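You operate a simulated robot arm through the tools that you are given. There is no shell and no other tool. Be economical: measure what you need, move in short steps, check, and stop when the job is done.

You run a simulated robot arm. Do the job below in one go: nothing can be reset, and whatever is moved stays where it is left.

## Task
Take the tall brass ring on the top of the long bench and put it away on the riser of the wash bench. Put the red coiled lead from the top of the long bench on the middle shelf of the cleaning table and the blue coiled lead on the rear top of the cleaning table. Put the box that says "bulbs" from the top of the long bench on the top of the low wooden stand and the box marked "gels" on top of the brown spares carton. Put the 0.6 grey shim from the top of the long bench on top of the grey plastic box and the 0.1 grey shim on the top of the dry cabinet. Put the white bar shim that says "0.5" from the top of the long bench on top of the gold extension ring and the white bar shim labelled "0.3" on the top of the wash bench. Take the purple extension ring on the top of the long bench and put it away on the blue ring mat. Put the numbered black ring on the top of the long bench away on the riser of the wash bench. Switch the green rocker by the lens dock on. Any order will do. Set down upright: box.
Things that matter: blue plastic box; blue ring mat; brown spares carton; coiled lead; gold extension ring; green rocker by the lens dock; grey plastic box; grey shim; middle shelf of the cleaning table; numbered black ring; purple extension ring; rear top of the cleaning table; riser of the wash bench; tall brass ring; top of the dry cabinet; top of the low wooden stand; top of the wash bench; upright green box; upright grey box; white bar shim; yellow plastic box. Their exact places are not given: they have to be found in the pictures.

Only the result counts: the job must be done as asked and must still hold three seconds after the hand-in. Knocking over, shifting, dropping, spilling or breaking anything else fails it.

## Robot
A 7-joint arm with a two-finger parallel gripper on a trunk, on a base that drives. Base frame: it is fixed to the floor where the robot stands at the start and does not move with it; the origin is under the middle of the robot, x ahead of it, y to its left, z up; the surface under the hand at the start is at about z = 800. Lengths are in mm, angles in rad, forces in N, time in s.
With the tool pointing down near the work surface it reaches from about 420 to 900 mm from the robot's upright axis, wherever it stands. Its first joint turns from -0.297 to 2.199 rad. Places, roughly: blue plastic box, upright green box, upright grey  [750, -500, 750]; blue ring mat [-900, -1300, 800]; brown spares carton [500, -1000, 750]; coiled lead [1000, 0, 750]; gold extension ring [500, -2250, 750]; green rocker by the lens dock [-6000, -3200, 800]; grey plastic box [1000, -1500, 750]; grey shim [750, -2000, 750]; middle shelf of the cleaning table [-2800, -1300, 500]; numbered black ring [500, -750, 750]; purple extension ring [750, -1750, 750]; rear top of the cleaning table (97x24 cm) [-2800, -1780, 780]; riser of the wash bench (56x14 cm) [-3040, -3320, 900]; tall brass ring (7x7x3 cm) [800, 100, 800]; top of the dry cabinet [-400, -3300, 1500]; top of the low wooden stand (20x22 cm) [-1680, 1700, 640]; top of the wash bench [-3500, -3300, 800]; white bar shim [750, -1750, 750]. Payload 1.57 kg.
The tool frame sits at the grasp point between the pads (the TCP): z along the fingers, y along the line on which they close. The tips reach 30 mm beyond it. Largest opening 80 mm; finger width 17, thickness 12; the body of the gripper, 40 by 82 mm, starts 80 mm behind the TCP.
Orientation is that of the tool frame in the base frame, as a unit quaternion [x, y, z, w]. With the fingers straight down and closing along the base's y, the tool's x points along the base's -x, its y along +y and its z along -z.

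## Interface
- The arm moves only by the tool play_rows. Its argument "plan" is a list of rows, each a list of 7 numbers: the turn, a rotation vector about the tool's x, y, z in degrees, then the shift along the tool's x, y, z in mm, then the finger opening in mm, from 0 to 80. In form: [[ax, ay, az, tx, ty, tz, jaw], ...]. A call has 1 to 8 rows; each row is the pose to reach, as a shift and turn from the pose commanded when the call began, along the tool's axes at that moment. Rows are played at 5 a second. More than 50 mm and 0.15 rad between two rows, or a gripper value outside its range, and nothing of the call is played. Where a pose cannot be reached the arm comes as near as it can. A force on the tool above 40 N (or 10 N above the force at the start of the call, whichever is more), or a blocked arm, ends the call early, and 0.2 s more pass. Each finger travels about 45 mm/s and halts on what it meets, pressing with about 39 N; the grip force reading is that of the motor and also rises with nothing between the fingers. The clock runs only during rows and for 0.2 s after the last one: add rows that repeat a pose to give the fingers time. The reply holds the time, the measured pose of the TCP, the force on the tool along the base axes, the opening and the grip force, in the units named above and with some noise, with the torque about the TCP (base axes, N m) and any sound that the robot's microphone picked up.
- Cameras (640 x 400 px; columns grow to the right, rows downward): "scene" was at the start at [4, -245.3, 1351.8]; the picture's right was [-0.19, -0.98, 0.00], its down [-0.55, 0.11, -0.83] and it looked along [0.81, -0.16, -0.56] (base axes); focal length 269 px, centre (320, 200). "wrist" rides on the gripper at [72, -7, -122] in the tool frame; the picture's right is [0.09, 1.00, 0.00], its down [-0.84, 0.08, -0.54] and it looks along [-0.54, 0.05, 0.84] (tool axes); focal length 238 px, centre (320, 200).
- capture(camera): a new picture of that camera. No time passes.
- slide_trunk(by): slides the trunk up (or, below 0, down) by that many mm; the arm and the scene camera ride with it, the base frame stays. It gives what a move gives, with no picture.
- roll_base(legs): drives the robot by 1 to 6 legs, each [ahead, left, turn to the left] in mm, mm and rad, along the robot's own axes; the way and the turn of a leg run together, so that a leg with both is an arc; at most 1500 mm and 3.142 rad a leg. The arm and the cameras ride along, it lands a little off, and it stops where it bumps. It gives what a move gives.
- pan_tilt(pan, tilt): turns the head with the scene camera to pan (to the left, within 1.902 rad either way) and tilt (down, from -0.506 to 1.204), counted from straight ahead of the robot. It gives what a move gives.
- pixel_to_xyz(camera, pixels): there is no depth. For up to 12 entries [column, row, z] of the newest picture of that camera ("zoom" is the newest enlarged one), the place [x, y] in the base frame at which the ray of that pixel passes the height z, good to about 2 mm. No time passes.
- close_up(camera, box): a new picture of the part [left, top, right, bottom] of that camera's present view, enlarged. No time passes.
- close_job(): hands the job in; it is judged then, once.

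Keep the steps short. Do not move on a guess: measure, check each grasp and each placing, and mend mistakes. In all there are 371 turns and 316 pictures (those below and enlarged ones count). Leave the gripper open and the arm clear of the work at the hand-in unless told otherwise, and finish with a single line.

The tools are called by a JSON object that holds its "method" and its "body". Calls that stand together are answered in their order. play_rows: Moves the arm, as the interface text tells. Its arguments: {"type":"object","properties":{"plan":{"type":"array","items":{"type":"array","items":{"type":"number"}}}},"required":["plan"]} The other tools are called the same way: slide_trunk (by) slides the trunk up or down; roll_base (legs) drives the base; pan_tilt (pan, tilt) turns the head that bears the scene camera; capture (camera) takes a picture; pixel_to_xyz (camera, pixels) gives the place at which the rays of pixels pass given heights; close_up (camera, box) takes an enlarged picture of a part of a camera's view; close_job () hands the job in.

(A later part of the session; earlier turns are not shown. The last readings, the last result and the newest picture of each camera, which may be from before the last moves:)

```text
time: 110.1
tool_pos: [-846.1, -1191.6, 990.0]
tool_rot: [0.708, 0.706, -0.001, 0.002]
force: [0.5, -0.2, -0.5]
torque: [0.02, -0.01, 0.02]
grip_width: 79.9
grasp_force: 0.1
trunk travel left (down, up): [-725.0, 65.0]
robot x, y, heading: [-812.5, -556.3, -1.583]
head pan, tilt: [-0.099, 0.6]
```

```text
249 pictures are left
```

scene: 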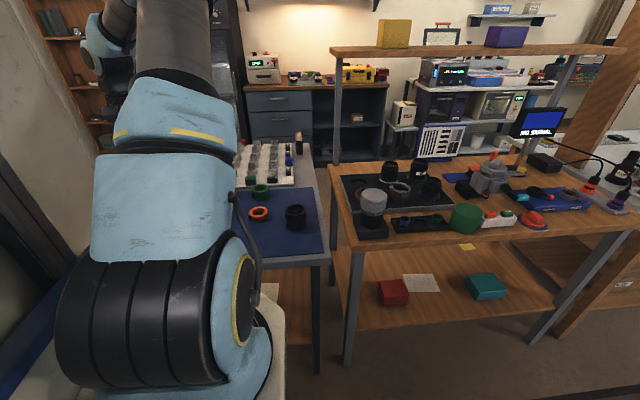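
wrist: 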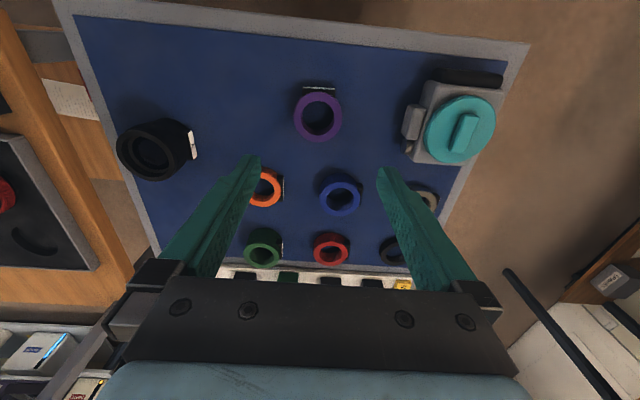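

Purple ring rests on the mat. Before leaving I retract the arm and look west toward the wash bench and cleaning table.

{"method": "play_rows", "body": {"plan": [[0, 0, 0, 40, 10, -25, 80], [0, 0, 0, 80, 20, -50, 80], [0, 0, 0, 120, 30, -75, 80], [0, 0, 0, 160, 30, -90, 80]]}}

{"method": "pan_tilt", "body": {"pan": -0.9, "tilt": 0.35}}

{"method": "capture", "body": {"camera": "scene"}}

{"method": "pan_tilt", "body": {"pan": -1.75, "tilt": 0.35}}

{"method": "capture", "body": {"camera": "scene"}}

```text
time: 111.1
tool_pos: [-819.4, -1030.0, 1077.7]
tool_rot: [0.708, 0.706, 0.0, 0.003]
force: [-0.9, 0.4, -0.5]
torque: [0.08, -0.02, -0.01]
grip_width: 80.0
grasp_force: 0.0
trunk travel left (down, up): [-725.0, 65.0]
robot x, y, heading: [-816.2, -556.0, -1.577]
head pan, tilt: [-0.099, 0.6]
```

```text
time: 112.2
tool_pos: [-819.8, -1030.2, 1078.0]
tool_rot: [0.708, 0.706, -0.002, 0.004]
force: [0.5, 0.0, 0.3]
torque: [-0.02, 0.01, 0.01]
grip_width: 80.1
grasp_force: 0.0
trunk travel left (down, up): [-725.0, 65.0]
robot x, y, heading: [-815.7, -553.9, -1.582]
head pan, tilt: [-0.901, 0.351]
```

```text
248 pictures are left
```

scene: 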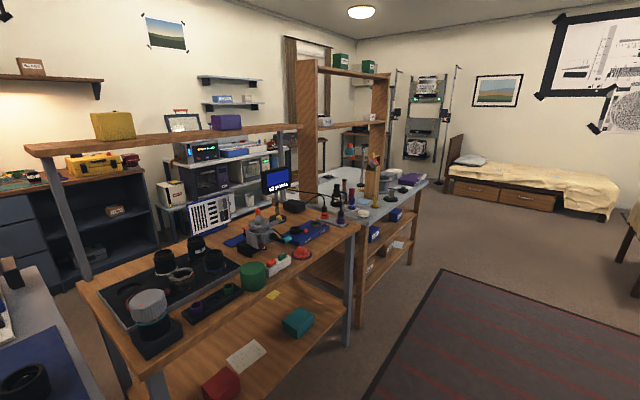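

```text
time: 113.4
tool_pos: [-819.7, -1030.6, 1077.2]
tool_rot: [0.709, 0.706, -0.003, 0.003]
force: [0.1, 0.0, -0.8]
torque: [-0.01, 0.01, 0.01]
grip_width: 80.0
grasp_force: 0.0
trunk travel left (down, up): [-725.0, 65.0]
robot x, y, heading: [-813.3, -554.4, -1.583]
head pan, tilt: [-1.751, 0.351]
```

```text
247 pictures are left
```

scene: 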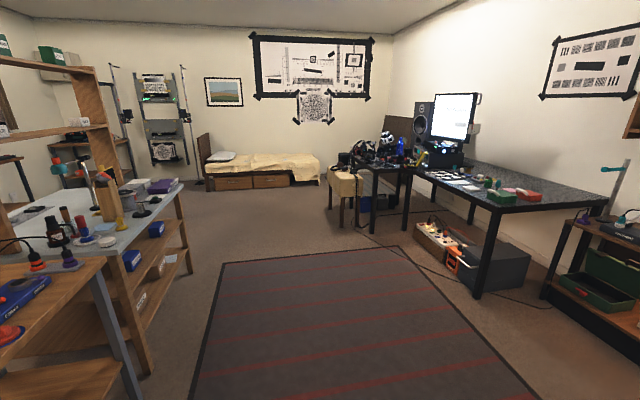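

I now know the layout. Next trip: BULBS box. I turn to face the bench and drive to about (40,-20).

{"method": "roll_base", "body": {"legs": [[0, 0, 1.58], [0, 535, 0], [850, 0, 0]]}}

{"method": "capture", "body": {"camera": "wrist"}}

```text
time: 124.5
tool_pos: [505.3, 1.9, 1078.0]
tool_rot: [-0.013, 1.0, 0.002, 0.003]
force: [-0.2, -0.9, -0.5]
torque: [0.0, 0.0, 0.01]
grip_width: 80.1
grasp_force: 0.1
trunk travel left (down, up): [-725.0, 65.0]
robot x, y, heading: [33.5, -2.9, 0.019]
head pan, tilt: [-1.751, 0.351]
```

```text
246 pictures are left
```

wrist: 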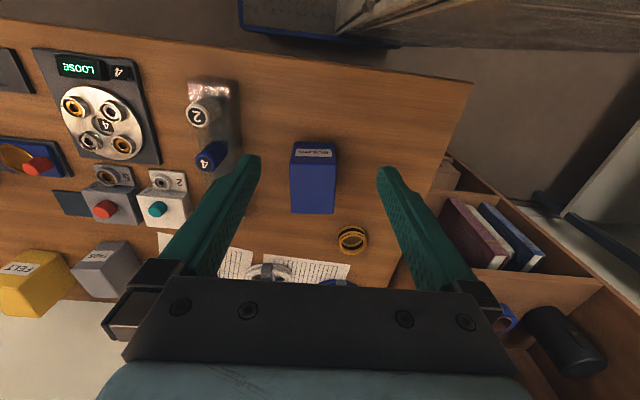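

{"method": "close_up", "body": {"camera": "wrist", "box": [250, 120, 410, 270]}}

{"method": "pixel_to_xyz", "body": {"camera": "wrist", "pixels": [[292, 141, 800], [337, 143, 800], [291, 159, 870], [337, 160, 870], [333, 213, 870], [291, 210, 870], [352, 237, 830], [352, 245, 800]]}}

```text
2.67 times, centred on (330, 195) of wrist
```

zoom: 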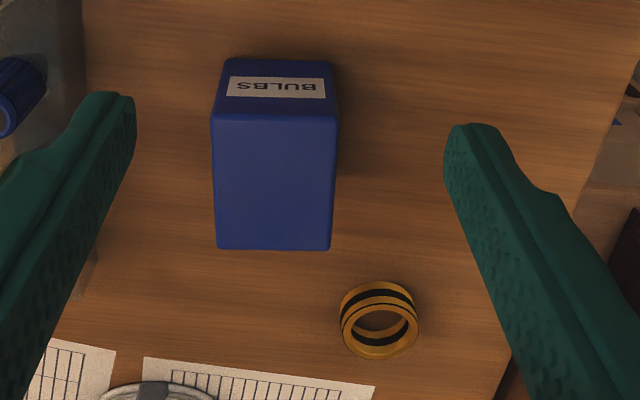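

```text
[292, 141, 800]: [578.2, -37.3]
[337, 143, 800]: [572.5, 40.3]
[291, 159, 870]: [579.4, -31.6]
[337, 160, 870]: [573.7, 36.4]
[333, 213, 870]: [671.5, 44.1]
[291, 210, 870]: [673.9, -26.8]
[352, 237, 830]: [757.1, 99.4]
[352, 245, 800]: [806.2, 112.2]
```

BULBS: centre ~(624,5), ~70 wide in y, top ~870. I approach above for a finer look.

{"method": "play_rows", "body": {"plan": [[0, 0, 0, -40, 0, 30, 80], [0, 0, 0, -80, 0, 60, 80], [0, 0, 0, -119, 0, 90, 80], [0, 0, 0, -119, 0, 115, 80]]}}

{"method": "capture", "body": {"camera": "wrist"}}

```text
time: 125.5
tool_pos: [624.0, 2.7, 963.0]
tool_rot: [-0.014, 1.0, 0.001, 0.004]
force: [0.7, 0.1, 0.0]
torque: [-0.01, 0.0, 0.0]
grip_width: 80.0
grasp_force: 0.0
trunk travel left (down, up): [-725.0, 65.0]
robot x, y, heading: [32.2, -5.5, 0.02]
head pan, tilt: [-1.751, 0.351]
```

```text
244 pictures are left
```

wrist: 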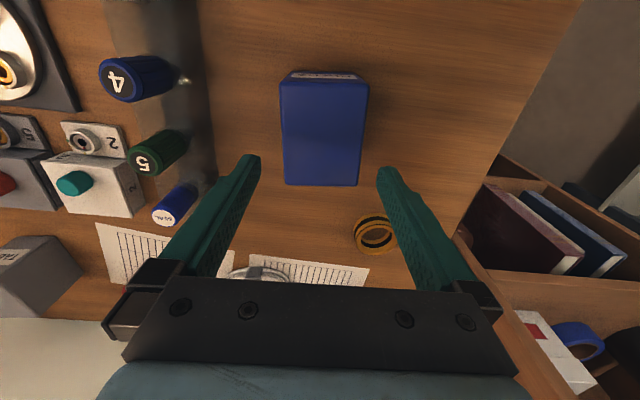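

{"method": "pixel_to_xyz", "body": {"camera": "wrist", "pixels": [[280, 82, 870], [369, 85, 870], [359, 186, 870], [285, 183, 870], [290, 70, 800], [359, 74, 800]]}}

```text
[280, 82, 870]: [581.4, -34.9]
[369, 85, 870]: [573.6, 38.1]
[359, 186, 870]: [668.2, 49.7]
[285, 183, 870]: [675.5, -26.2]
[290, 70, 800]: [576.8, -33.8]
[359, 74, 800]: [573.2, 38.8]
```

Centre (624.6,6.5), yaw ≈ +5.5°, width ~73. I rotate 4°, shift 4 mm and go down to just above, then check.

{"method": "play_rows", "body": {"plan": [[0, 0, -2, 0, 2, 20, 80], [0, 0, -4, -0.5, 4, 45, 80], [0, 0, -4, -0.5, 4, 50, 80]]}}

{"method": "capture", "body": {"camera": "wrist"}}

```text
time: 126.3
tool_pos: [627.8, 8.3, 915.0]
tool_rot: [-0.048, 0.999, 0.001, 0.004]
force: [-0.3, -0.5, -0.5]
torque: [-0.01, -0.02, 0.02]
grip_width: 79.9
grasp_force: 0.0
trunk travel left (down, up): [-725.0, 65.0]
robot x, y, heading: [33.3, -7.9, 0.013]
head pan, tilt: [-1.751, 0.351]
```

```text
243 pictures are left
```

wrist: 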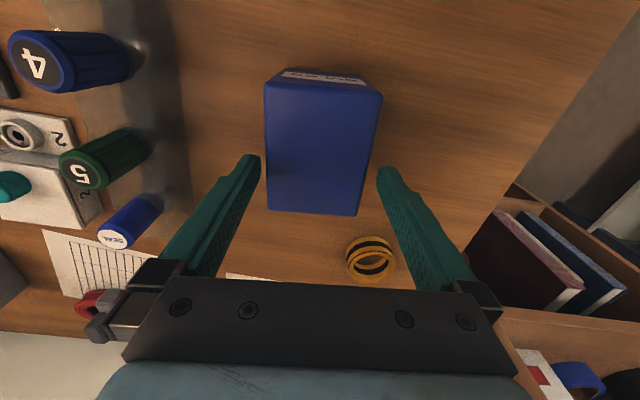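

{"method": "pixel_to_xyz", "body": {"camera": "wrist", "pixels": [[264, 86, 875], [381, 94, 875], [357, 215, 875], [268, 208, 875]]}}

```text
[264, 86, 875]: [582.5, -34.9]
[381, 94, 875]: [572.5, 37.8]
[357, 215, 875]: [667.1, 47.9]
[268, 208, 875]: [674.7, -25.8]
```

{"method": "play_rows", "body": {"plan": [[0, 0, 0, 2, -2, 5, 80], [0, 0, 0, 2, -2, 30, 80], [0, 0, 0, 2, -2, 55, 80], [0, 0, 0, 2, -2, 68, 80], [0, 0, 0, 2, -2, 68, 60], [0, 0, 0, 2, -2, 68, 55], [0, 0, 0, 2, -2, 68, 55]]}}

```text
time: 127.9
tool_pos: [623.3, 7.4, 844.9]
tool_rot: [-0.048, 0.999, 0.001, 0.003]
force: [0.2, -1.0, 0.2]
torque: [-0.01, -0.02, -0.02]
grip_width: 70.0
grasp_force: 34.7
trunk travel left (down, up): [-725.0, 65.0]
robot x, y, heading: [33.1, -6.3, 0.018]
head pan, tilt: [-1.751, 0.351]
```

Held at 70 mm. Lift.

{"method": "play_rows", "body": {"plan": [[0, 0, 0, 0, 0, -15, 55], [0, 0, 0, 0, 0, -60, 55], [0, 0, 0, 0, 0, -105, 55], [0, 0, 0, 0, 0, -150, 55], [0, 0, 0, 40, 0, -170, 55], [0, 0, 0, 85, 0, -170, 55], [0, 0, 0, 130, 0, -170, 55]]}}

```text
time: 129.5
tool_pos: [492.2, -6.8, 1013.7]
tool_rot: [-0.048, 0.999, 0.001, 0.004]
force: [0.4, -0.2, -2.1]
torque: [0.01, 0.05, -0.01]
grip_width: 69.8
grasp_force: 38.8
trunk travel left (down, up): [-725.0, 65.0]
robot x, y, heading: [29.7, -1.8, 0.02]
head pan, tilt: [-1.751, 0.351]
```

I back off and turn left toward the north to look for the low wooden stand.

{"method": "roll_base", "body": {"legs": [[-700, 0, 0], [0, 0, 1.55]]}}

{"method": "pan_tilt", "body": {"pan": 0.25, "tilt": 0.35}}

{"method": "capture", "body": {"camera": "scene"}}

```text
time: 137.1
tool_pos: [-647.6, 445.5, 1014.5]
tool_rot: [0.72, -0.694, -0.003, -0.001]
force: [-0.4, -0.1, -3.2]
torque: [-0.05, 0.0, -0.01]
grip_width: 69.8
grasp_force: 39.0
trunk travel left (down, up): [-725.0, 65.0]
robot x, y, heading: [-676.1, -13.2, 1.526]
head pan, tilt: [-1.751, 0.351]
```

```text
time: 139.0
tool_pos: [-647.6, 446.0, 1014.1]
tool_rot: [0.72, -0.694, -0.003, -0.002]
force: [0.3, -0.7, -1.9]
torque: [0.0, 0.01, 0.0]
grip_width: 69.7
grasp_force: 39.1
trunk travel left (down, up): [-725.0, 65.0]
robot x, y, heading: [-675.5, -14.4, 1.523]
head pan, tilt: [0.25, 0.351]
```

```text
242 pictures are left
```

scene: 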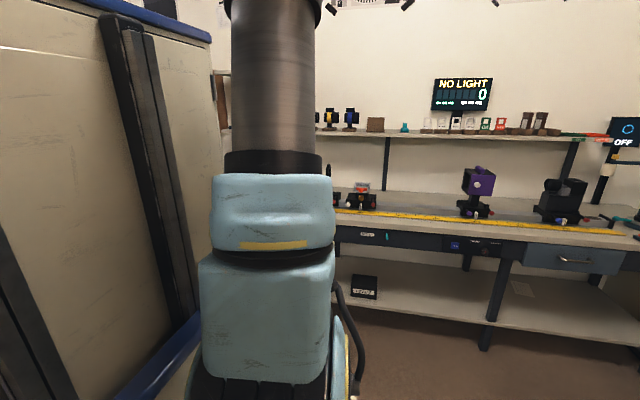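

I move west and turn slightly more to bring the stand into view.

{"method": "roll_base", "body": {"legs": [[0, 500, 0], [0, 0, 0.5]]}}

{"method": "pan_tilt", "body": {"pan": -0.35, "tilt": 0.45}}

{"method": "capture", "body": {"camera": "scene"}}

```text
time: 143.4
tool_pos: [-1380.9, 423.5, 1014.2]
tool_rot: [0.871, -0.491, -0.004, -0.001]
force: [0.0, -0.1, -3.0]
torque: [-0.01, 0.02, 0.0]
grip_width: 69.9
grasp_force: 38.9
trunk travel left (down, up): [-725.0, 65.0]
robot x, y, heading: [-1185.0, 9.2, 2.036]
head pan, tilt: [0.25, 0.351]
```

```text
time: 144.4
tool_pos: [-1379.8, 423.8, 1013.3]
tool_rot: [0.871, -0.492, -0.003, -0.001]
force: [-0.6, 0.0, -2.7]
torque: [0.0, 0.02, 0.01]
grip_width: 69.7
grasp_force: 39.1
trunk travel left (down, up): [-725.0, 65.0]
robot x, y, heading: [-1185.4, 7.3, 2.035]
head pan, tilt: [-0.351, 0.45]
```

```text
241 pictures are left
```

scene: 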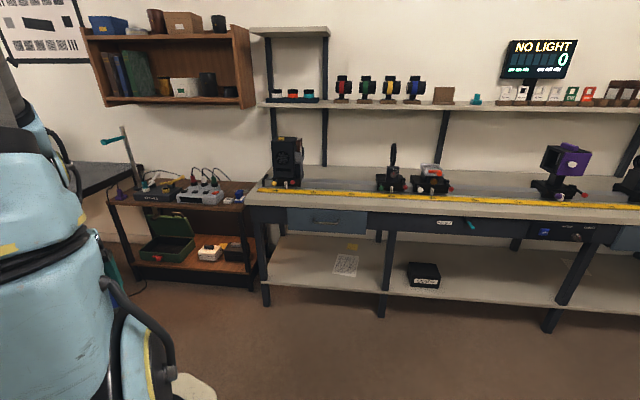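

{"method": "pixel_to_xyz", "body": {"camera": "scene", "pixels": [[110, 203, 640], [250, 205, 640], [230, 185, 640], [180, 190, 640], [245, 205, 800], [150, 185, 640]]}}

{"method": "close_up", "body": {"camera": "scene", "box": [90, 110, 280, 290]}}

```text
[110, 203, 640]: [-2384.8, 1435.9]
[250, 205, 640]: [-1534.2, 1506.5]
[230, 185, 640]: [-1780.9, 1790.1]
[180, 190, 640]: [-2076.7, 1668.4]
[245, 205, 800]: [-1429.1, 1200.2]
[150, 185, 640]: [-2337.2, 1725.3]
```

```text
2.22 times, centred on (185, 200) of scene
```

zoom: 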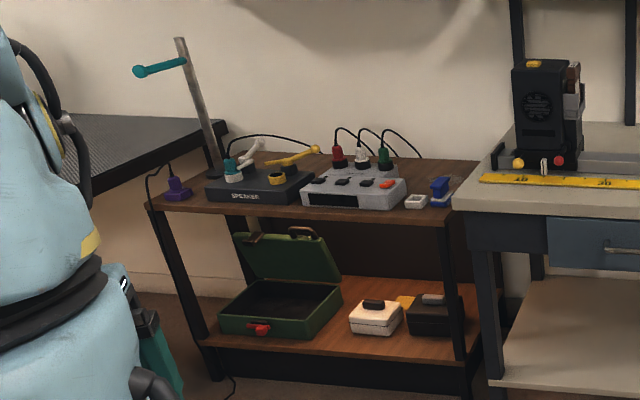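

The dark low stand's free rear-right corner near (-1680,1700) is the target. I drive to about (-1800,600), heading 1.57.

{"method": "roll_base", "body": {"legs": [[804, 285, 0], [0, 0, -0.465]]}}

{"method": "pan_tilt", "body": {"pan": -0.15, "tilt": 0.5}}

{"method": "capture", "body": {"camera": "scene"}}

```text
time: 150.3
tool_pos: [-1776.9, 1052.8, 1014.2]
tool_rot: [0.726, -0.687, -0.003, -0.002]
force: [0.3, 0.7, -1.8]
torque: [0.0, 0.01, -0.03]
grip_width: 69.9
grasp_force: 39.1
trunk travel left (down, up): [-725.0, 65.0]
robot x, y, heading: [-1799.5, 592.9, 1.549]
head pan, tilt: [-0.351, 0.45]
```

```text
time: 151.0
tool_pos: [-1776.0, 1053.1, 1013.9]
tool_rot: [0.727, -0.687, -0.003, -0.001]
force: [-0.5, 0.8, -1.4]
torque: [-0.01, 0.0, -0.03]
grip_width: 69.9
grasp_force: 38.7
trunk travel left (down, up): [-725.0, 65.0]
robot x, y, heading: [-1798.9, 592.0, 1.551]
head pan, tilt: [-0.15, 0.499]
```

```text
239 pictures are left
```

scene: 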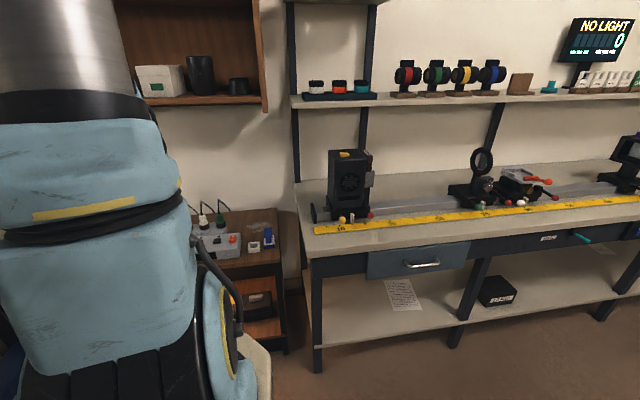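

{"method": "close_up", "body": {"camera": "scene", "box": [180, 180, 340, 290]}}

{"method": "capture", "body": {"camera": "wrist"}}

{"method": "pixel_to_xyz", "body": {"camera": "zoom", "pixels": [[360, 125, 640], [415, 255, 640], [340, 195, 640], [240, 130, 640], [293, 232, 650], [352, 235, 650], [520, 200, 800], [455, 30, 800]]}}

```text
3.64 times, centred on (260, 235) of scene
```

zoom: 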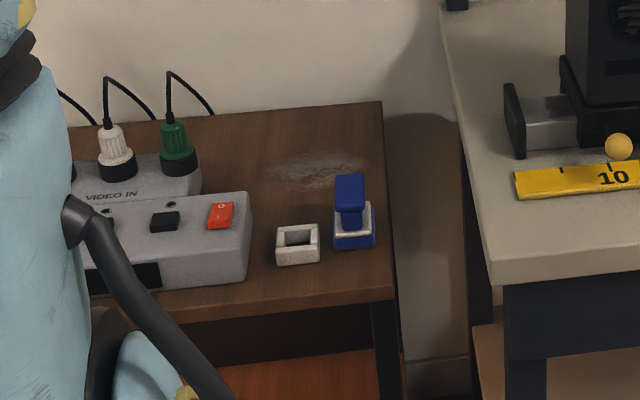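

```text
237 pictures are left
```

wrist: 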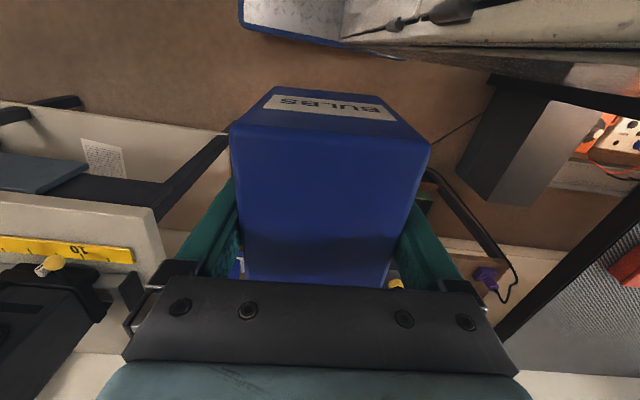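

```text
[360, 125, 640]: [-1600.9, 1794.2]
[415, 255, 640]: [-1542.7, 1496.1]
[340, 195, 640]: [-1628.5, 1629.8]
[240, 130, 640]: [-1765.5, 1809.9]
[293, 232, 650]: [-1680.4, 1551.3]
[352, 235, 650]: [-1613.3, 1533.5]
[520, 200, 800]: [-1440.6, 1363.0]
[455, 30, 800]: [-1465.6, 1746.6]
```

{"method": "pixel_to_xyz", "body": {"camera": "zoom", "pixels": [[381, 103, 640], [395, 298, 640], [252, 285, 640], [250, 195, 700], [205, 195, 640], [320, 250, 645], [278, 262, 640], [352, 248, 640], [305, 160, 640], [352, 176, 700], [318, 228, 660], [350, 210, 650]]}}

```text
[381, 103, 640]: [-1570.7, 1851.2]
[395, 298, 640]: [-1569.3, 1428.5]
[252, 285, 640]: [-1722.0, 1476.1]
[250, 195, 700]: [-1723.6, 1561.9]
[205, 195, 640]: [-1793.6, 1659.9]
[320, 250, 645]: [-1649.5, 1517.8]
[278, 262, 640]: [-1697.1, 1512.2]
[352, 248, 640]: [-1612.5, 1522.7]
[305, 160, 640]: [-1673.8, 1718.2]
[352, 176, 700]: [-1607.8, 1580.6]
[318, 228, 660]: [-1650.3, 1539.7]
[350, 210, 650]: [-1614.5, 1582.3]
```

Free spot centre ≈(-1670,1715) at z≈640. I drive ahead 370 and lower the trunk 150.

{"method": "roll_base", "body": {"legs": [[370, 0, 0.02]]}}

{"method": "slide_trunk", "body": {"by": -120}}

{"method": "capture", "body": {"camera": "wrist"}}

```text
time: 153.4
tool_pos: [-1779.3, 1425.9, 1015.1]
tool_rot: [0.733, -0.68, -0.003, -0.002]
force: [-0.5, 0.1, -2.6]
torque: [0.0, 0.01, 0.02]
grip_width: 69.7
grasp_force: 39.3
trunk travel left (down, up): [-725.0, 65.0]
robot x, y, heading: [-1791.5, 968.4, 1.57]
head pan, tilt: [-0.15, 0.499]
```

```text
time: 154.9
tool_pos: [-1779.5, 1427.1, 894.5]
tool_rot: [0.733, -0.68, -0.003, -0.002]
force: [-0.6, 0.2, -2.8]
torque: [0.02, -0.01, -0.01]
grip_width: 69.9
grasp_force: 38.6
trunk travel left (down, up): [-605.0, 185.0]
robot x, y, heading: [-1791.3, 968.1, 1.563]
head pan, tilt: [-0.15, 0.499]
```

```text
236 pictures are left
```

wrist: 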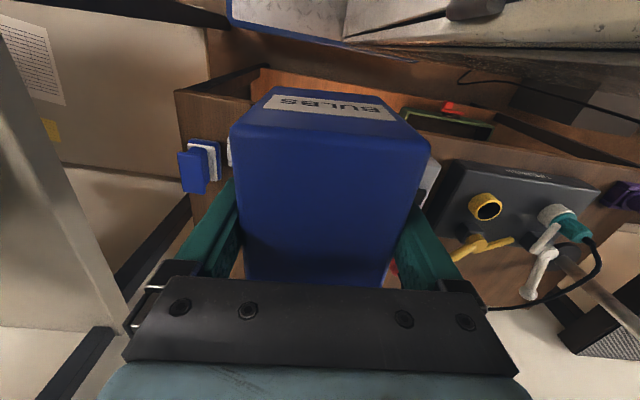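

{"method": "play_rows", "body": {"plan": [[0, 0, 0, -39.8, -18.9, 0, 55], [0, 0, 0, -79.6, -37.8, 0, 55], [0, 0, 0, -119.5, -56.7, 0, 55], [0, 0, 0, -159.3, -75.6, 0, 55], [0, 0, 0, -199, -94.5, 0, 55], [0, 0, 0, -239, -113.4, 0, 55], [0, 0, 0, -278.9, -132.3, 0, 55]]}}

{"method": "capture", "body": {"camera": "wrist"}}

{"method": "close_up", "body": {"camera": "scene", "box": [100, 60, 420, 300]}}

```text
time: 156.5
tool_pos: [-1671.7, 1700.5, 894.3]
tool_rot: [0.736, -0.677, 0.0, 0.002]
force: [-0.3, 0.2, -2.3]
torque: [0.02, 0.02, -0.02]
grip_width: 69.8
grasp_force: 38.6
trunk travel left (down, up): [-605.0, 185.0]
robot x, y, heading: [-1793.9, 965.7, 1.567]
head pan, tilt: [-0.15, 0.499]
```

```text
235 pictures are left
```

wrist: 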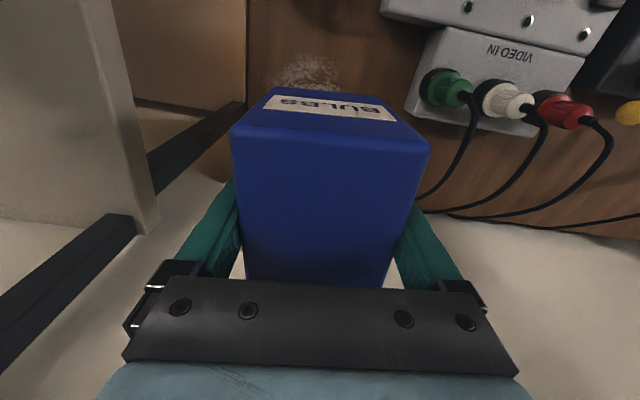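

```text
1.67 times, centred on (260, 180) of scene
```

zoom: 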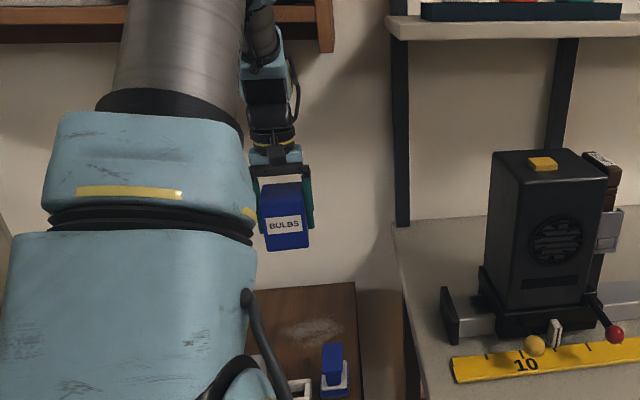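

{"method": "pixel_to_xyz", "body": {"camera": "wrist", "pixels": [[305, 72, 640], [246, 60, 640], [240, 110, 640], [430, 205, 640], [420, 140, 640], [540, 215, 640], [405, 110, 680], [430, 100, 740]]}}

```text
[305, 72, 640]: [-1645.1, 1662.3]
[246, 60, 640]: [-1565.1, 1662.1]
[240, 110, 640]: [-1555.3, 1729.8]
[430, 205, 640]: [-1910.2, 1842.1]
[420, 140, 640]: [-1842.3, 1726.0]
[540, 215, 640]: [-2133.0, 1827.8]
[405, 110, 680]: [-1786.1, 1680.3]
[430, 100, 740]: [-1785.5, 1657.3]
```

Spot is clear. Descend, then feel for the top.

{"method": "play_rows", "body": {"plan": [[0, 0, 0, 0, 0, 45, 55], [0, 0, 0, 0, 0, 90, 55], [0, 0, 0, 0, 0, 135, 55], [0, 0, 0, 0, 0, 175, 55], [0, 0, 0, 0, 0, 190, 55], [0, 0, 0, 0, 0, 196, 55]]}}

{"method": "play_rows", "body": {"plan": [[0, 0, 0, 0, 0, 2, 55], [0, 0, 0, 0, 0, 4, 55], [0, 0, 0, 0, 0, 6, 55], [0, 0, 0, 0, 0, 8, 55], [0, 0, 0, 0, 0, 10, 55], [0, 0, 0, 0, 0, 12, 55], [0, 0, 0, 0, 0, 14, 55], [0, 0, 0, 0, 0, 16, 55]]}}

```text
time: 157.9
tool_pos: [-1665.9, 1714.2, 700.6]
tool_rot: [0.733, -0.68, -0.003, -0.001]
force: [0.2, -0.6, -1.3]
torque: [0.03, -0.01, -0.02]
grip_width: 69.9
grasp_force: 39.1
trunk travel left (down, up): [-605.0, 185.0]
robot x, y, heading: [-1792.4, 968.8, 1.573]
head pan, tilt: [-0.15, 0.499]
```

```text
time: 159.7
tool_pos: [-1669.0, 1717.2, 683.9]
tool_rot: [0.733, -0.681, -0.002, -0.001]
force: [-0.2, 0.2, -2.4]
torque: [0.0, 0.02, 0.01]
grip_width: 69.9
grasp_force: 40.0
trunk travel left (down, up): [-605.0, 185.0]
robot x, y, heading: [-1790.2, 969.2, 1.563]
head pan, tilt: [-0.15, 0.499]
```

{"method": "play_rows", "body": {"plan": [[0, 0, 0, 0, 0, 2, 55], [0, 0, 0, 0, 0, 4, 55], [0, 0, 0, 0, 0, 6, 55], [0, 0, 0, 0, 0, 8, 55], [0, 0, 0, 0, 0, 10, 55], [0, 0, 0, 0, 0, 12, 55], [0, 0, 0, 0, 0, 14, 55], [0, 0, 0, 0, 0, 16, 55]]}}

```text
time: 160.4
tool_pos: [-1668.4, 1719.2, 684.8]
tool_rot: [0.733, -0.68, -0.004, -0.004]
force: [-1.2, -2.7, 22.2]
torque: [-0.85, -0.35, 0.04]
grip_width: 69.7
grasp_force: 39.1
trunk travel left (down, up): [-605.0, 185.0]
robot x, y, heading: [-1793.5, 967.5, 1.567]
head pan, tilt: [-0.15, 0.499]
stopped in row 3: the force on the tool passed its limit at 43 N (the readings are from after the stop); the commanded pose is now the measured one
```

Contact at ~684. Ease 1 mm, open and rise.

{"method": "play_rows", "body": {"plan": [[0, 0, 0, 0, 0, -1, 55], [0, 0, 0, 0, 0, -1, 75], [0, 0, 0, 0, 0, -1, 80], [0, 0, 0, 0, 0, -1, 80], [0, 0, 0, 0, 0, -40, 80], [0, 0, 0, 0, 0, -85, 80], [0, 0, 0, 0, 0, -130, 80], [0, 0, 0, 0, 0, -175, 80]]}}

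{"method": "capture", "body": {"camera": "wrist"}}

```text
time: 162.2
tool_pos: [-1667.0, 1714.2, 855.8]
tool_rot: [0.733, -0.68, -0.004, -0.003]
force: [-0.6, 0.5, -0.7]
torque: [-0.02, -0.01, 0.0]
grip_width: 80.1
grasp_force: 0.1
trunk travel left (down, up): [-605.0, 185.0]
robot x, y, heading: [-1791.6, 966.3, 1.568]
head pan, tilt: [-0.15, 0.499]
```

```text
233 pictures are left
```

wrist: 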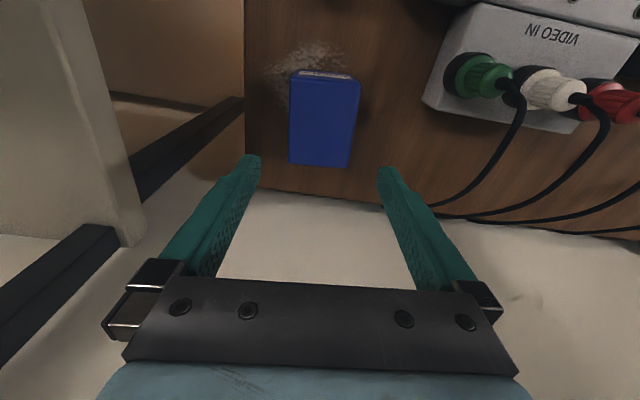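

BULBS stands on the stand. I retract the arm and raise the trunk, then go back to the bench.

{"method": "play_rows", "body": {"plan": [[0, 0, 0, 20, 0, -40, 80], [0, 0, 0, 60, 0, -60, 80], [0, 0, 0, 105, 0, -60, 80], [0, 0, 0, 150, 0, -60, 80], [0, 0, 0, 195, 0, -60, 80], [0, 0, 0, 240, 0, -60, 80]]}}

{"method": "slide_trunk", "body": {"by": 120}}

{"method": "roll_base", "body": {"legs": [[-950, 0, 0], [0, 0, -1.57], [1500, 0, 0], [320, 0, 0]]}}

{"method": "capture", "body": {"camera": "wrist"}}

```text
time: 163.7
tool_pos: [-1650.1, 1477.3, 910.9]
tool_rot: [0.734, -0.679, -0.004, -0.003]
force: [0.2, 0.4, -0.7]
torque: [-0.05, 0.01, 0.0]
grip_width: 80.1
grasp_force: 0.0
trunk travel left (down, up): [-605.0, 185.0]
robot x, y, heading: [-1792.9, 968.9, 1.564]
head pan, tilt: [-0.15, 0.499]
```

```text
time: 165.2
tool_pos: [-1649.5, 1477.5, 1030.7]
tool_rot: [0.733, -0.68, -0.005, -0.002]
force: [0.5, 0.1, 1.1]
torque: [-0.01, 0.03, 0.02]
grip_width: 80.0
grasp_force: 0.0
trunk travel left (down, up): [-725.0, 65.0]
robot x, y, heading: [-1790.9, 967.7, 1.572]
head pan, tilt: [-0.15, 0.499]
```

```text
time: 182.6
tool_pos: [479.5, -298.9, 1030.0]
tool_rot: [0.005, 1.0, 0.001, 0.005]
force: [-0.7, -0.1, -0.4]
torque: [-0.01, -0.03, 0.0]
grip_width: 79.9
grasp_force: 0.1
trunk travel left (down, up): [-725.0, 65.0]
robot x, y, heading: [-19.4, -110.6, -0.088]
head pan, tilt: [-0.15, 0.499]
```

```text
232 pictures are left
```

wrist: 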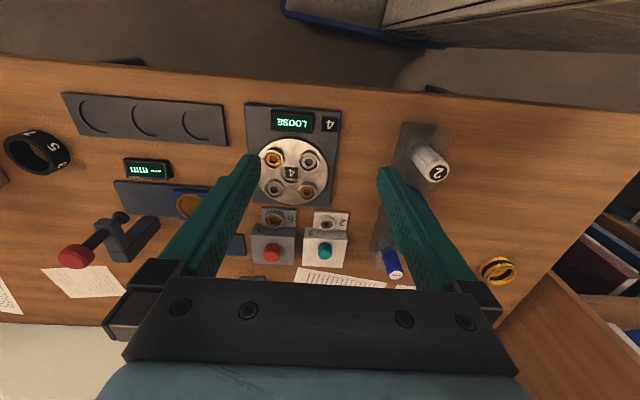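

{"method": "roll_base", "body": {"legs": [[50, 190, 0.088]]}}

{"method": "play_rows", "body": {"plan": [[0, 0, 0, -25, 35, 0, 80], [0, 0, 0, -50, 70, 0, 80], [0, 0, 0, -80, 105, 0, 80], [0, 0, 0, -110, 135, 0, 80], [0, 0, 0, -140, 165, 0, 80], [0, 0, 0, -170, 190, 0, 80], [0, 0, 0, -200, 215, 0, 80]]}}

{"method": "capture", "body": {"camera": "wrist"}}

```text
time: 184.2
tool_pos: [552.7, -65.6, 1030.8]
tool_rot: [-0.042, 0.999, 0.001, 0.005]
force: [0.0, -0.2, 0.2]
torque: [-0.01, 0.03, -0.01]
grip_width: 80.0
grasp_force: 0.0
trunk travel left (down, up): [-725.0, 65.0]
robot x, y, heading: [40.4, 71.7, 0.004]
head pan, tilt: [-0.15, 0.499]
```

```text
time: 185.8
tool_pos: [734.0, 164.8, 1030.2]
tool_rot: [-0.042, 0.999, 0.0, 0.005]
force: [0.2, 0.2, 0.2]
torque: [-0.01, -0.05, 0.02]
grip_width: 80.1
grasp_force: 0.1
trunk travel left (down, up): [-725.0, 65.0]
robot x, y, heading: [40.0, 69.0, 0.003]
head pan, tilt: [-0.15, 0.499]
```

```text
231 pictures are left
```

wrist: 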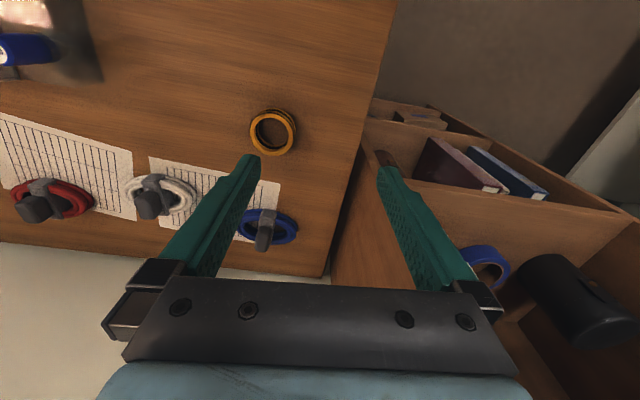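

{"method": "close_up", "body": {"camera": "wrist", "box": [200, 150, 340, 280]}}

{"method": "pixel_to_xyz", "body": {"camera": "wrist", "pixels": [[267, 225, 810], [236, 222, 810], [298, 230, 810], [267, 208, 810], [268, 243, 810], [263, 243, 840], [270, 214, 830], [362, 150, 800], [380, 160, 800], [325, 275, 800]]}}

{"method": "pan_tilt", "body": {"pan": 0.3, "tilt": 0.5}}

{"method": "capture", "body": {"camera": "scene"}}

```text
3.08 times, centred on (270, 215) of wrist
```

zoom: 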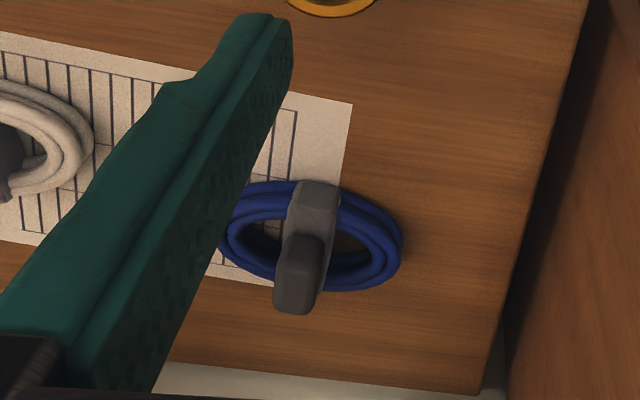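

```text
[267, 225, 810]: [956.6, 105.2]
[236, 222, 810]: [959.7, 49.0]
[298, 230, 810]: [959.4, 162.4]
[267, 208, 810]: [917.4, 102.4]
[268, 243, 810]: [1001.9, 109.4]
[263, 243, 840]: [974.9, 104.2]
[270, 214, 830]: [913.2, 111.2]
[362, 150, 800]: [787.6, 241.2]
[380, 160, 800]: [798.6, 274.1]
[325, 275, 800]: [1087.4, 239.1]
```

```text
time: 186.7
tool_pos: [735.3, 165.0, 1030.3]
tool_rot: [-0.042, 0.999, 0.001, 0.005]
force: [0.3, -0.3, 0.7]
torque: [-0.01, -0.05, 0.01]
grip_width: 79.8
grasp_force: 0.0
trunk travel left (down, up): [-725.0, 65.0]
robot x, y, heading: [39.8, 72.8, 0.005]
head pan, tilt: [0.3, 0.499]
```

```text
229 pictures are left
```

scene: 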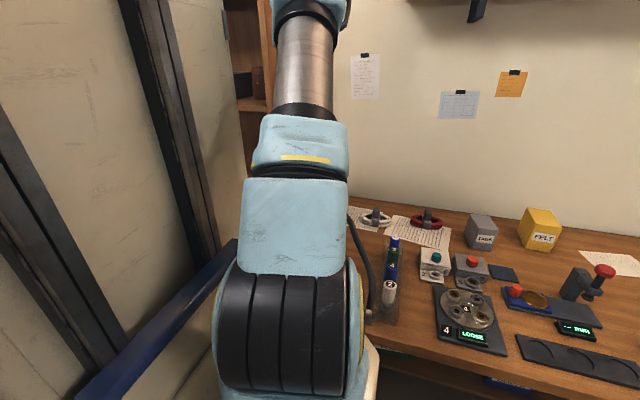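

Blue lead near (950,105), its grey plug block stands across the coil along x. I drive 35 ahead and move above it.

{"method": "roll_base", "body": {"legs": [[35, 0, 0]]}}

{"method": "play_rows", "body": {"plan": [[0, 0, 1.2, -35, -18, 20, 60], [0, 0, 2.4, -70, -36, 40, 60], [0, 0, 3.6, -110, -54, 60, 60], [0, 0, 4.8, -150, -73, 80, 60]]}}

{"method": "capture", "body": {"camera": "wrist"}}

```text
time: 187.6
tool_pos: [769.7, 165.5, 1030.8]
tool_rot: [-0.042, 0.999, 0.001, 0.005]
force: [0.0, 0.7, 0.4]
torque: [0.01, -0.02, -0.01]
grip_width: 80.2
grasp_force: 0.0
trunk travel left (down, up): [-725.0, 65.0]
robot x, y, heading: [72.2, 72.0, 0.003]
head pan, tilt: [0.3, 0.499]
```

```text
time: 188.6
tool_pos: [926.8, 106.3, 950.7]
tool_rot: [0.0, 1.0, 0.0, 0.006]
force: [-0.1, 1.6, 0.5]
torque: [-0.04, -0.04, -0.01]
grip_width: 60.2
grasp_force: 0.0
trunk travel left (down, up): [-725.0, 65.0]
robot x, y, heading: [77.3, 73.5, 0.009]
head pan, tilt: [0.3, 0.499]
```

```text
228 pictures are left
```

wrist: 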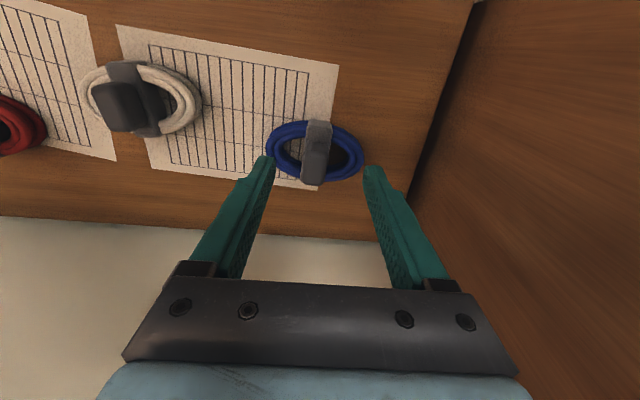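

{"method": "close_up", "body": {"camera": "wrist", "box": [255, 105, 375, 200]}}

{"method": "pixel_to_xyz", "body": {"camera": "wrist", "pixels": [[307, 182, 850], [328, 165, 850], [304, 122, 830], [332, 122, 830], [265, 155, 808], [366, 155, 808], [315, 122, 808], [312, 175, 808], [475, 0, 800]]}}

```text
4.21 times, centred on (315, 152) of wrist
```

zoom: 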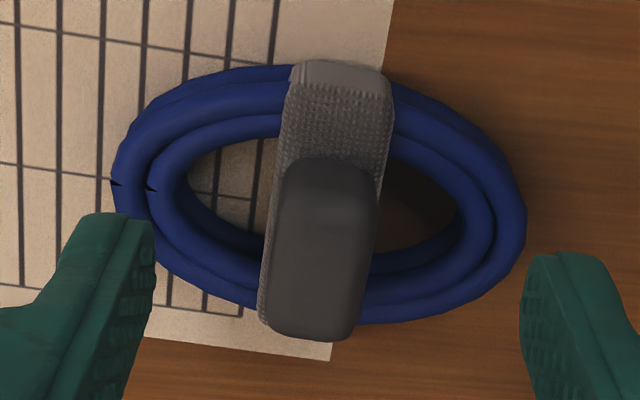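

```text
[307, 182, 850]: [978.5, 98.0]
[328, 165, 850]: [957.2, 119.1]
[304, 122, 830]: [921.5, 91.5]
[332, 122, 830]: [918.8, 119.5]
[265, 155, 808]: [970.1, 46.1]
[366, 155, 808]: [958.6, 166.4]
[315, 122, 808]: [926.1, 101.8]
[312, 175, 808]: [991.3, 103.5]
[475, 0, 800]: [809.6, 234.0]
```

The plug block is centred ≈(959,107), ~24 wide. I open 46, go down to z≈853 and close on the block.

{"method": "play_rows", "body": {"plan": [[0, 0, 2, -16, 0, 10, 46], [0, 0, 4, -32, 0, 20, 46], [0, 0, 4, -32, 0, 55, 46], [0, 0, 4, -32, 0, 80, 46]]}}

{"method": "capture", "body": {"camera": "wrist"}}

```text
time: 189.6
tool_pos: [959.7, 104.9, 873.5]
tool_rot: [0.035, 0.999, 0.002, 0.005]
force: [-0.6, -1.2, 0.4]
torque: [-0.01, 0.01, -0.01]
grip_width: 45.9
grasp_force: 0.1
trunk travel left (down, up): [-725.0, 65.0]
robot x, y, heading: [72.9, 73.5, 0.01]
head pan, tilt: [0.3, 0.499]
```

```text
226 pictures are left
```

wrist: 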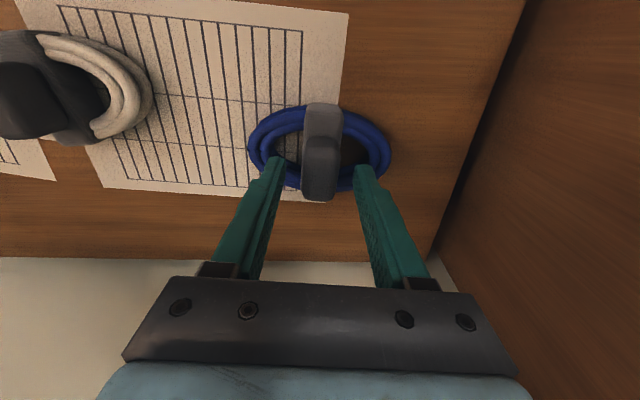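

Aligned. Down 20 more and close.

{"method": "play_rows", "body": {"plan": [[0, 0, 0, -2, 1, 10, 46], [0, 0, 0, -2, 1, 22, 46], [0, 0, 0, -2, 1, 22, 25], [0, 0, 0, -2, 1, 22, 12], [0, 0, 0, -2, 1, 22, 12], [0, 0, 0, -2, 1, 22, 12]]}}

{"method": "play_rows", "body": {"plan": [[0, 0, 0, 0, 0, -10, 12], [0, 0, 0, 0, 0, -40, 12], [0, 0, 0, 0, 0, -80, 12], [0, 0, 0, 20, -10, -115, 12], [0, 0, 0, 60, -20, -135, 12]]}}

{"method": "capture", "body": {"camera": "wrist"}}

```text
time: 190.8
tool_pos: [964.6, 104.4, 853.9]
tool_rot: [0.036, 0.999, 0.0, 0.008]
force: [-5.6, 0.5, 14.3]
torque: [-0.1, 0.34, -0.12]
grip_width: 27.8
grasp_force: 9.1
trunk travel left (down, up): [-725.0, 65.0]
robot x, y, heading: [71.2, 74.1, 0.006]
head pan, tilt: [0.3, 0.499]
stopped in row 6: the force on the tool passed its limit at 41 N (the readings are from after the stop); the commanded pose is now the measured one
```

```text
time: 192.1
tool_pos: [899.6, 89.2, 986.9]
tool_rot: [0.036, 0.999, 0.0, 0.006]
force: [-0.5, 0.2, -1.4]
torque: [-0.02, 0.03, 0.0]
grip_width: 27.5
grasp_force: 37.7
trunk travel left (down, up): [-725.0, 65.0]
robot x, y, heading: [75.7, 69.4, 0.007]
head pan, tilt: [0.3, 0.499]
```

```text
225 pictures are left
```

wrist: 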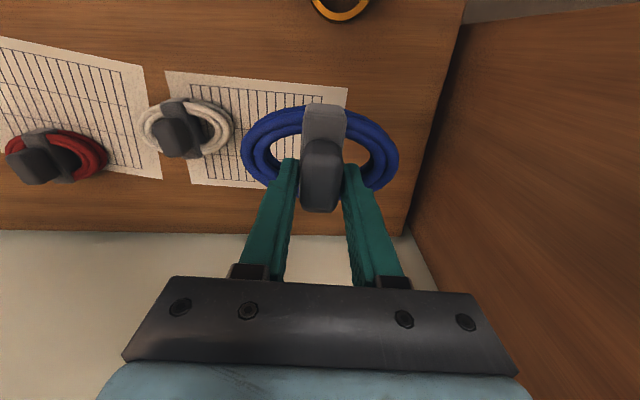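

Blue lead held. I retract and raise it.

{"method": "play_rows", "body": {"plan": [[0, 0, 0, 46, -5, -10, 12], [0, 0, 0, 92, -10, -20, 12], [0, 0, 0, 138, -15, -30, 12], [0, 0, 0, 184, -20, -40, 12], [0, 0, 0, 230, -25, -50, 12], [0, 0, 0, 276, -30, -60, 12], [0, 0, 0, 322, -30, -70, 12], [0, 0, 0, 368, -30, -80, 12]]}}

{"method": "roll_base", "body": {"legs": [[-130, 0, 0], [0, -1400, 0], [0, -1250, 0]]}}

{"method": "pan_tilt", "body": {"pan": -1.85, "tilt": 0.4}}

{"method": "capture", "body": {"camera": "scene"}}

```text
time: 193.8
tool_pos: [525.9, 82.1, 1061.5]
tool_rot: [0.036, 0.999, 0.0, 0.006]
force: [1.3, 0.0, -1.9]
torque: [0.01, 0.06, 0.0]
grip_width: 27.5
grasp_force: 37.5
trunk travel left (down, up): [-725.0, 65.0]
robot x, y, heading: [74.7, 71.3, 0.002]
head pan, tilt: [0.3, 0.499]
```

```text
time: 207.5
tool_pos: [358.8, -2554.3, 1060.9]
tool_rot: [0.051, 0.999, 0.0, 0.007]
force: [-0.8, 0.6, -1.6]
torque: [0.0, 0.02, 0.04]
grip_width: 27.3
grasp_force: 37.3
trunk travel left (down, up): [-725.0, 65.0]
robot x, y, heading: [-93.6, -2547.7, -0.026]
head pan, tilt: [0.3, 0.499]
```

```text
time: 209.5
tool_pos: [358.4, -2554.7, 1061.3]
tool_rot: [0.052, 0.999, -0.001, 0.006]
force: [-0.1, 0.1, -1.0]
torque: [-0.03, -0.01, -0.02]
grip_width: 27.3
grasp_force: 38.0
trunk travel left (down, up): [-725.0, 65.0]
robot x, y, heading: [-94.9, -2549.1, -0.026]
head pan, tilt: [-1.85, 0.4]
```

```text
224 pictures are left
```

scene: 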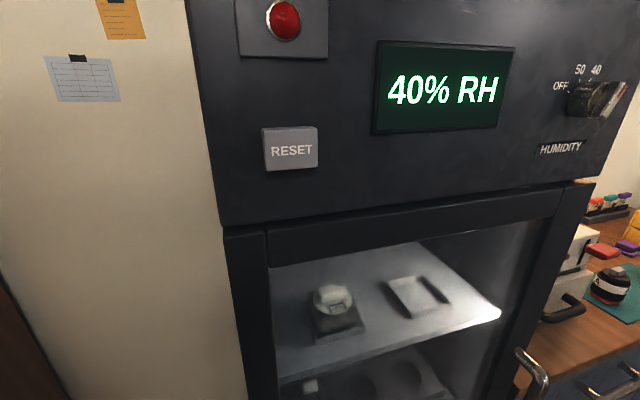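

I'm right by the dry cabinet. I shift north a bit, turn left to face west, then look along the corridor.

{"method": "roll_base", "body": {"legs": [[-60, 150, 0], [0, 0, 1.57], [0, 0, 1.59]]}}

{"method": "pan_tilt", "body": {"pan": -0.2, "tilt": 0.4}}

{"method": "capture", "body": {"camera": "scene"}}

```text
time: 218.5
tool_pos: [-599.7, -2376.0, 1061.7]
tool_rot: [0.997, -0.072, -0.007, 0.0]
force: [-0.9, -0.4, -0.9]
torque: [0.0, -0.01, 0.0]
grip_width: 27.3
grasp_force: 37.9
trunk travel left (down, up): [-725.0, 65.0]
robot x, y, heading: [-149.4, -2396.2, 3.079]
head pan, tilt: [-1.85, 0.4]
```

```text
time: 220.2
tool_pos: [-600.7, -2376.3, 1061.9]
tool_rot: [0.997, -0.072, -0.007, 0.0]
force: [0.1, 0.0, -0.1]
torque: [0.01, 0.01, 0.03]
grip_width: 27.5
grasp_force: 37.5
trunk travel left (down, up): [-725.0, 65.0]
robot x, y, heading: [-146.7, -2402.4, 3.079]
head pan, tilt: [-0.201, 0.4]
```

```text
223 pictures are left
```

scene: 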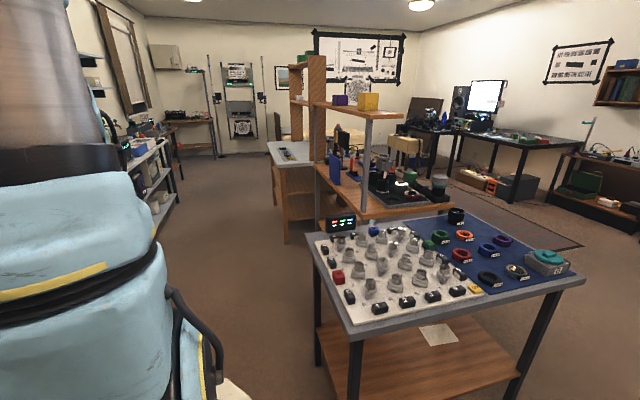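

The corridor west is clear. I drive 2650 mm west.

{"method": "roll_base", "body": {"legs": [[0, 0, 0.06], [1300, 0, 0], [1300, 0, 0]]}}

{"method": "pan_tilt", "body": {"pan": -1.0, "tilt": 0.5}}

{"method": "capture", "body": {"camera": "scene"}}

```text
time: 233.0
tool_pos: [-3138.5, -2391.7, 1060.0]
tool_rot: [0.999, -0.039, -0.007, 0.0]
force: [0.5, 0.8, -0.9]
torque: [-0.01, 0.0, -0.02]
grip_width: 27.3
grasp_force: 38.1
trunk travel left (down, up): [-725.0, 65.0]
robot x, y, heading: [-2684.0, -2384.7, 3.137]
head pan, tilt: [-0.201, 0.4]
```

```text
time: 234.1
tool_pos: [-3138.0, -2392.7, 1061.1]
tool_rot: [0.999, -0.039, -0.007, 0.0]
force: [0.0, 0.2, -1.8]
torque: [-0.03, 0.01, 0.03]
grip_width: 27.3
grasp_force: 37.4
trunk travel left (down, up): [-725.0, 65.0]
robot x, y, heading: [-2686.8, -2387.1, 3.14]
head pan, tilt: [-1.0, 0.499]
```

```text
222 pictures are left
```

scene: 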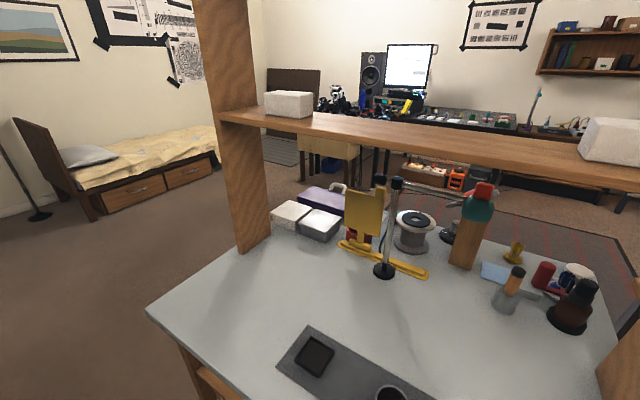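

{"method": "pixel_to_xyz", "body": {"camera": "scene", "pixels": [[148, 308, 780], [252, 250, 780], [265, 235, 780], [312, 328, 785], [280, 365, 785], [300, 260, 780], [380, 275, 780], [590, 380, 780], [450, 360, 785], [218, 112, 1150]]}}

{"method": "pan_tilt", "body": {"pan": -1.45, "tilt": 0.75}}

{"method": "capture", "body": {"camera": "scene"}}

```text
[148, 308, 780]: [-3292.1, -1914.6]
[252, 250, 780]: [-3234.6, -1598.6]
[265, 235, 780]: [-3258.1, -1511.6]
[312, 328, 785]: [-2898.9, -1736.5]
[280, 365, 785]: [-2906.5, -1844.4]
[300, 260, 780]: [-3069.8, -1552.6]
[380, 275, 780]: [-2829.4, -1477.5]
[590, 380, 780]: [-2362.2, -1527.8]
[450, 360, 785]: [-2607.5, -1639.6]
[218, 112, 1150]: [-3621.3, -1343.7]
```

```text
time: 235.0
tool_pos: [-3138.5, -2393.2, 1060.0]
tool_rot: [0.999, -0.039, -0.007, -0.001]
force: [-0.3, -0.5, -2.1]
torque: [0.01, 0.04, -0.02]
grip_width: 27.5
grasp_force: 37.6
trunk travel left (down, up): [-725.0, 65.0]
robot x, y, heading: [-2686.9, -2386.2, 3.142]
head pan, tilt: [-1.45, 0.75]
```

```text
221 pictures are left
```

scene: 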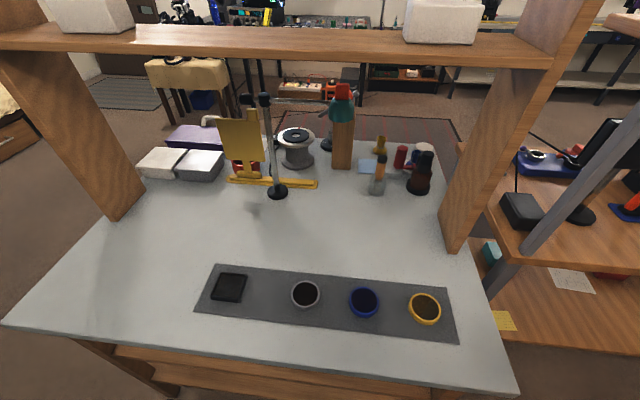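

The free left part of the rear strip is around (-3080,-1790). I move 350 further west and turn right to face north.

{"method": "roll_base", "body": {"legs": [[350, 0, 0], [0, 0, -1.57]]}}

{"method": "capture", "body": {"camera": "wrist"}}

```text
time: 241.2
tool_pos: [-3023.8, -1931.7, 1061.0]
tool_rot: [-0.664, 0.748, 0.004, 0.005]
force: [-0.2, 0.4, -1.3]
torque: [0.0, 0.02, 0.0]
grip_width: 27.1
grasp_force: 38.3
trunk travel left (down, up): [-725.0, 65.0]
robot x, y, heading: [-3037.2, -2386.8, 1.529]
head pan, tilt: [-1.45, 0.75]
```

```text
220 pictures are left
```

wrist: 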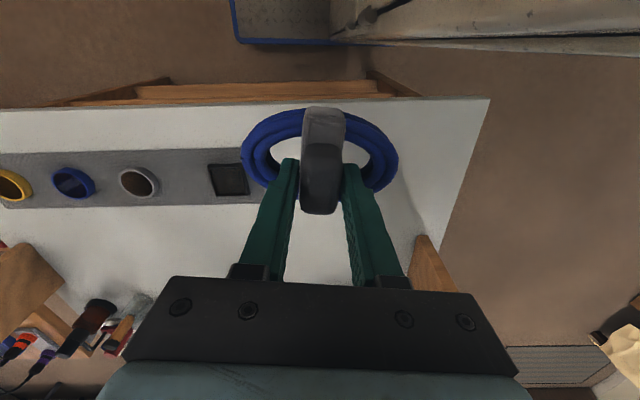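

{"method": "pixel_to_xyz", "body": {"camera": "wrist", "pixels": [[488, 98, 780], [262, 160, 782], [410, 240, 780], [400, 97, 780], [445, 240, 780]]}}

```text
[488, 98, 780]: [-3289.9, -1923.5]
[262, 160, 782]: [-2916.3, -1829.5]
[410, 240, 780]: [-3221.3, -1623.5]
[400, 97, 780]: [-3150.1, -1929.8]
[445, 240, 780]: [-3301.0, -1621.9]
```

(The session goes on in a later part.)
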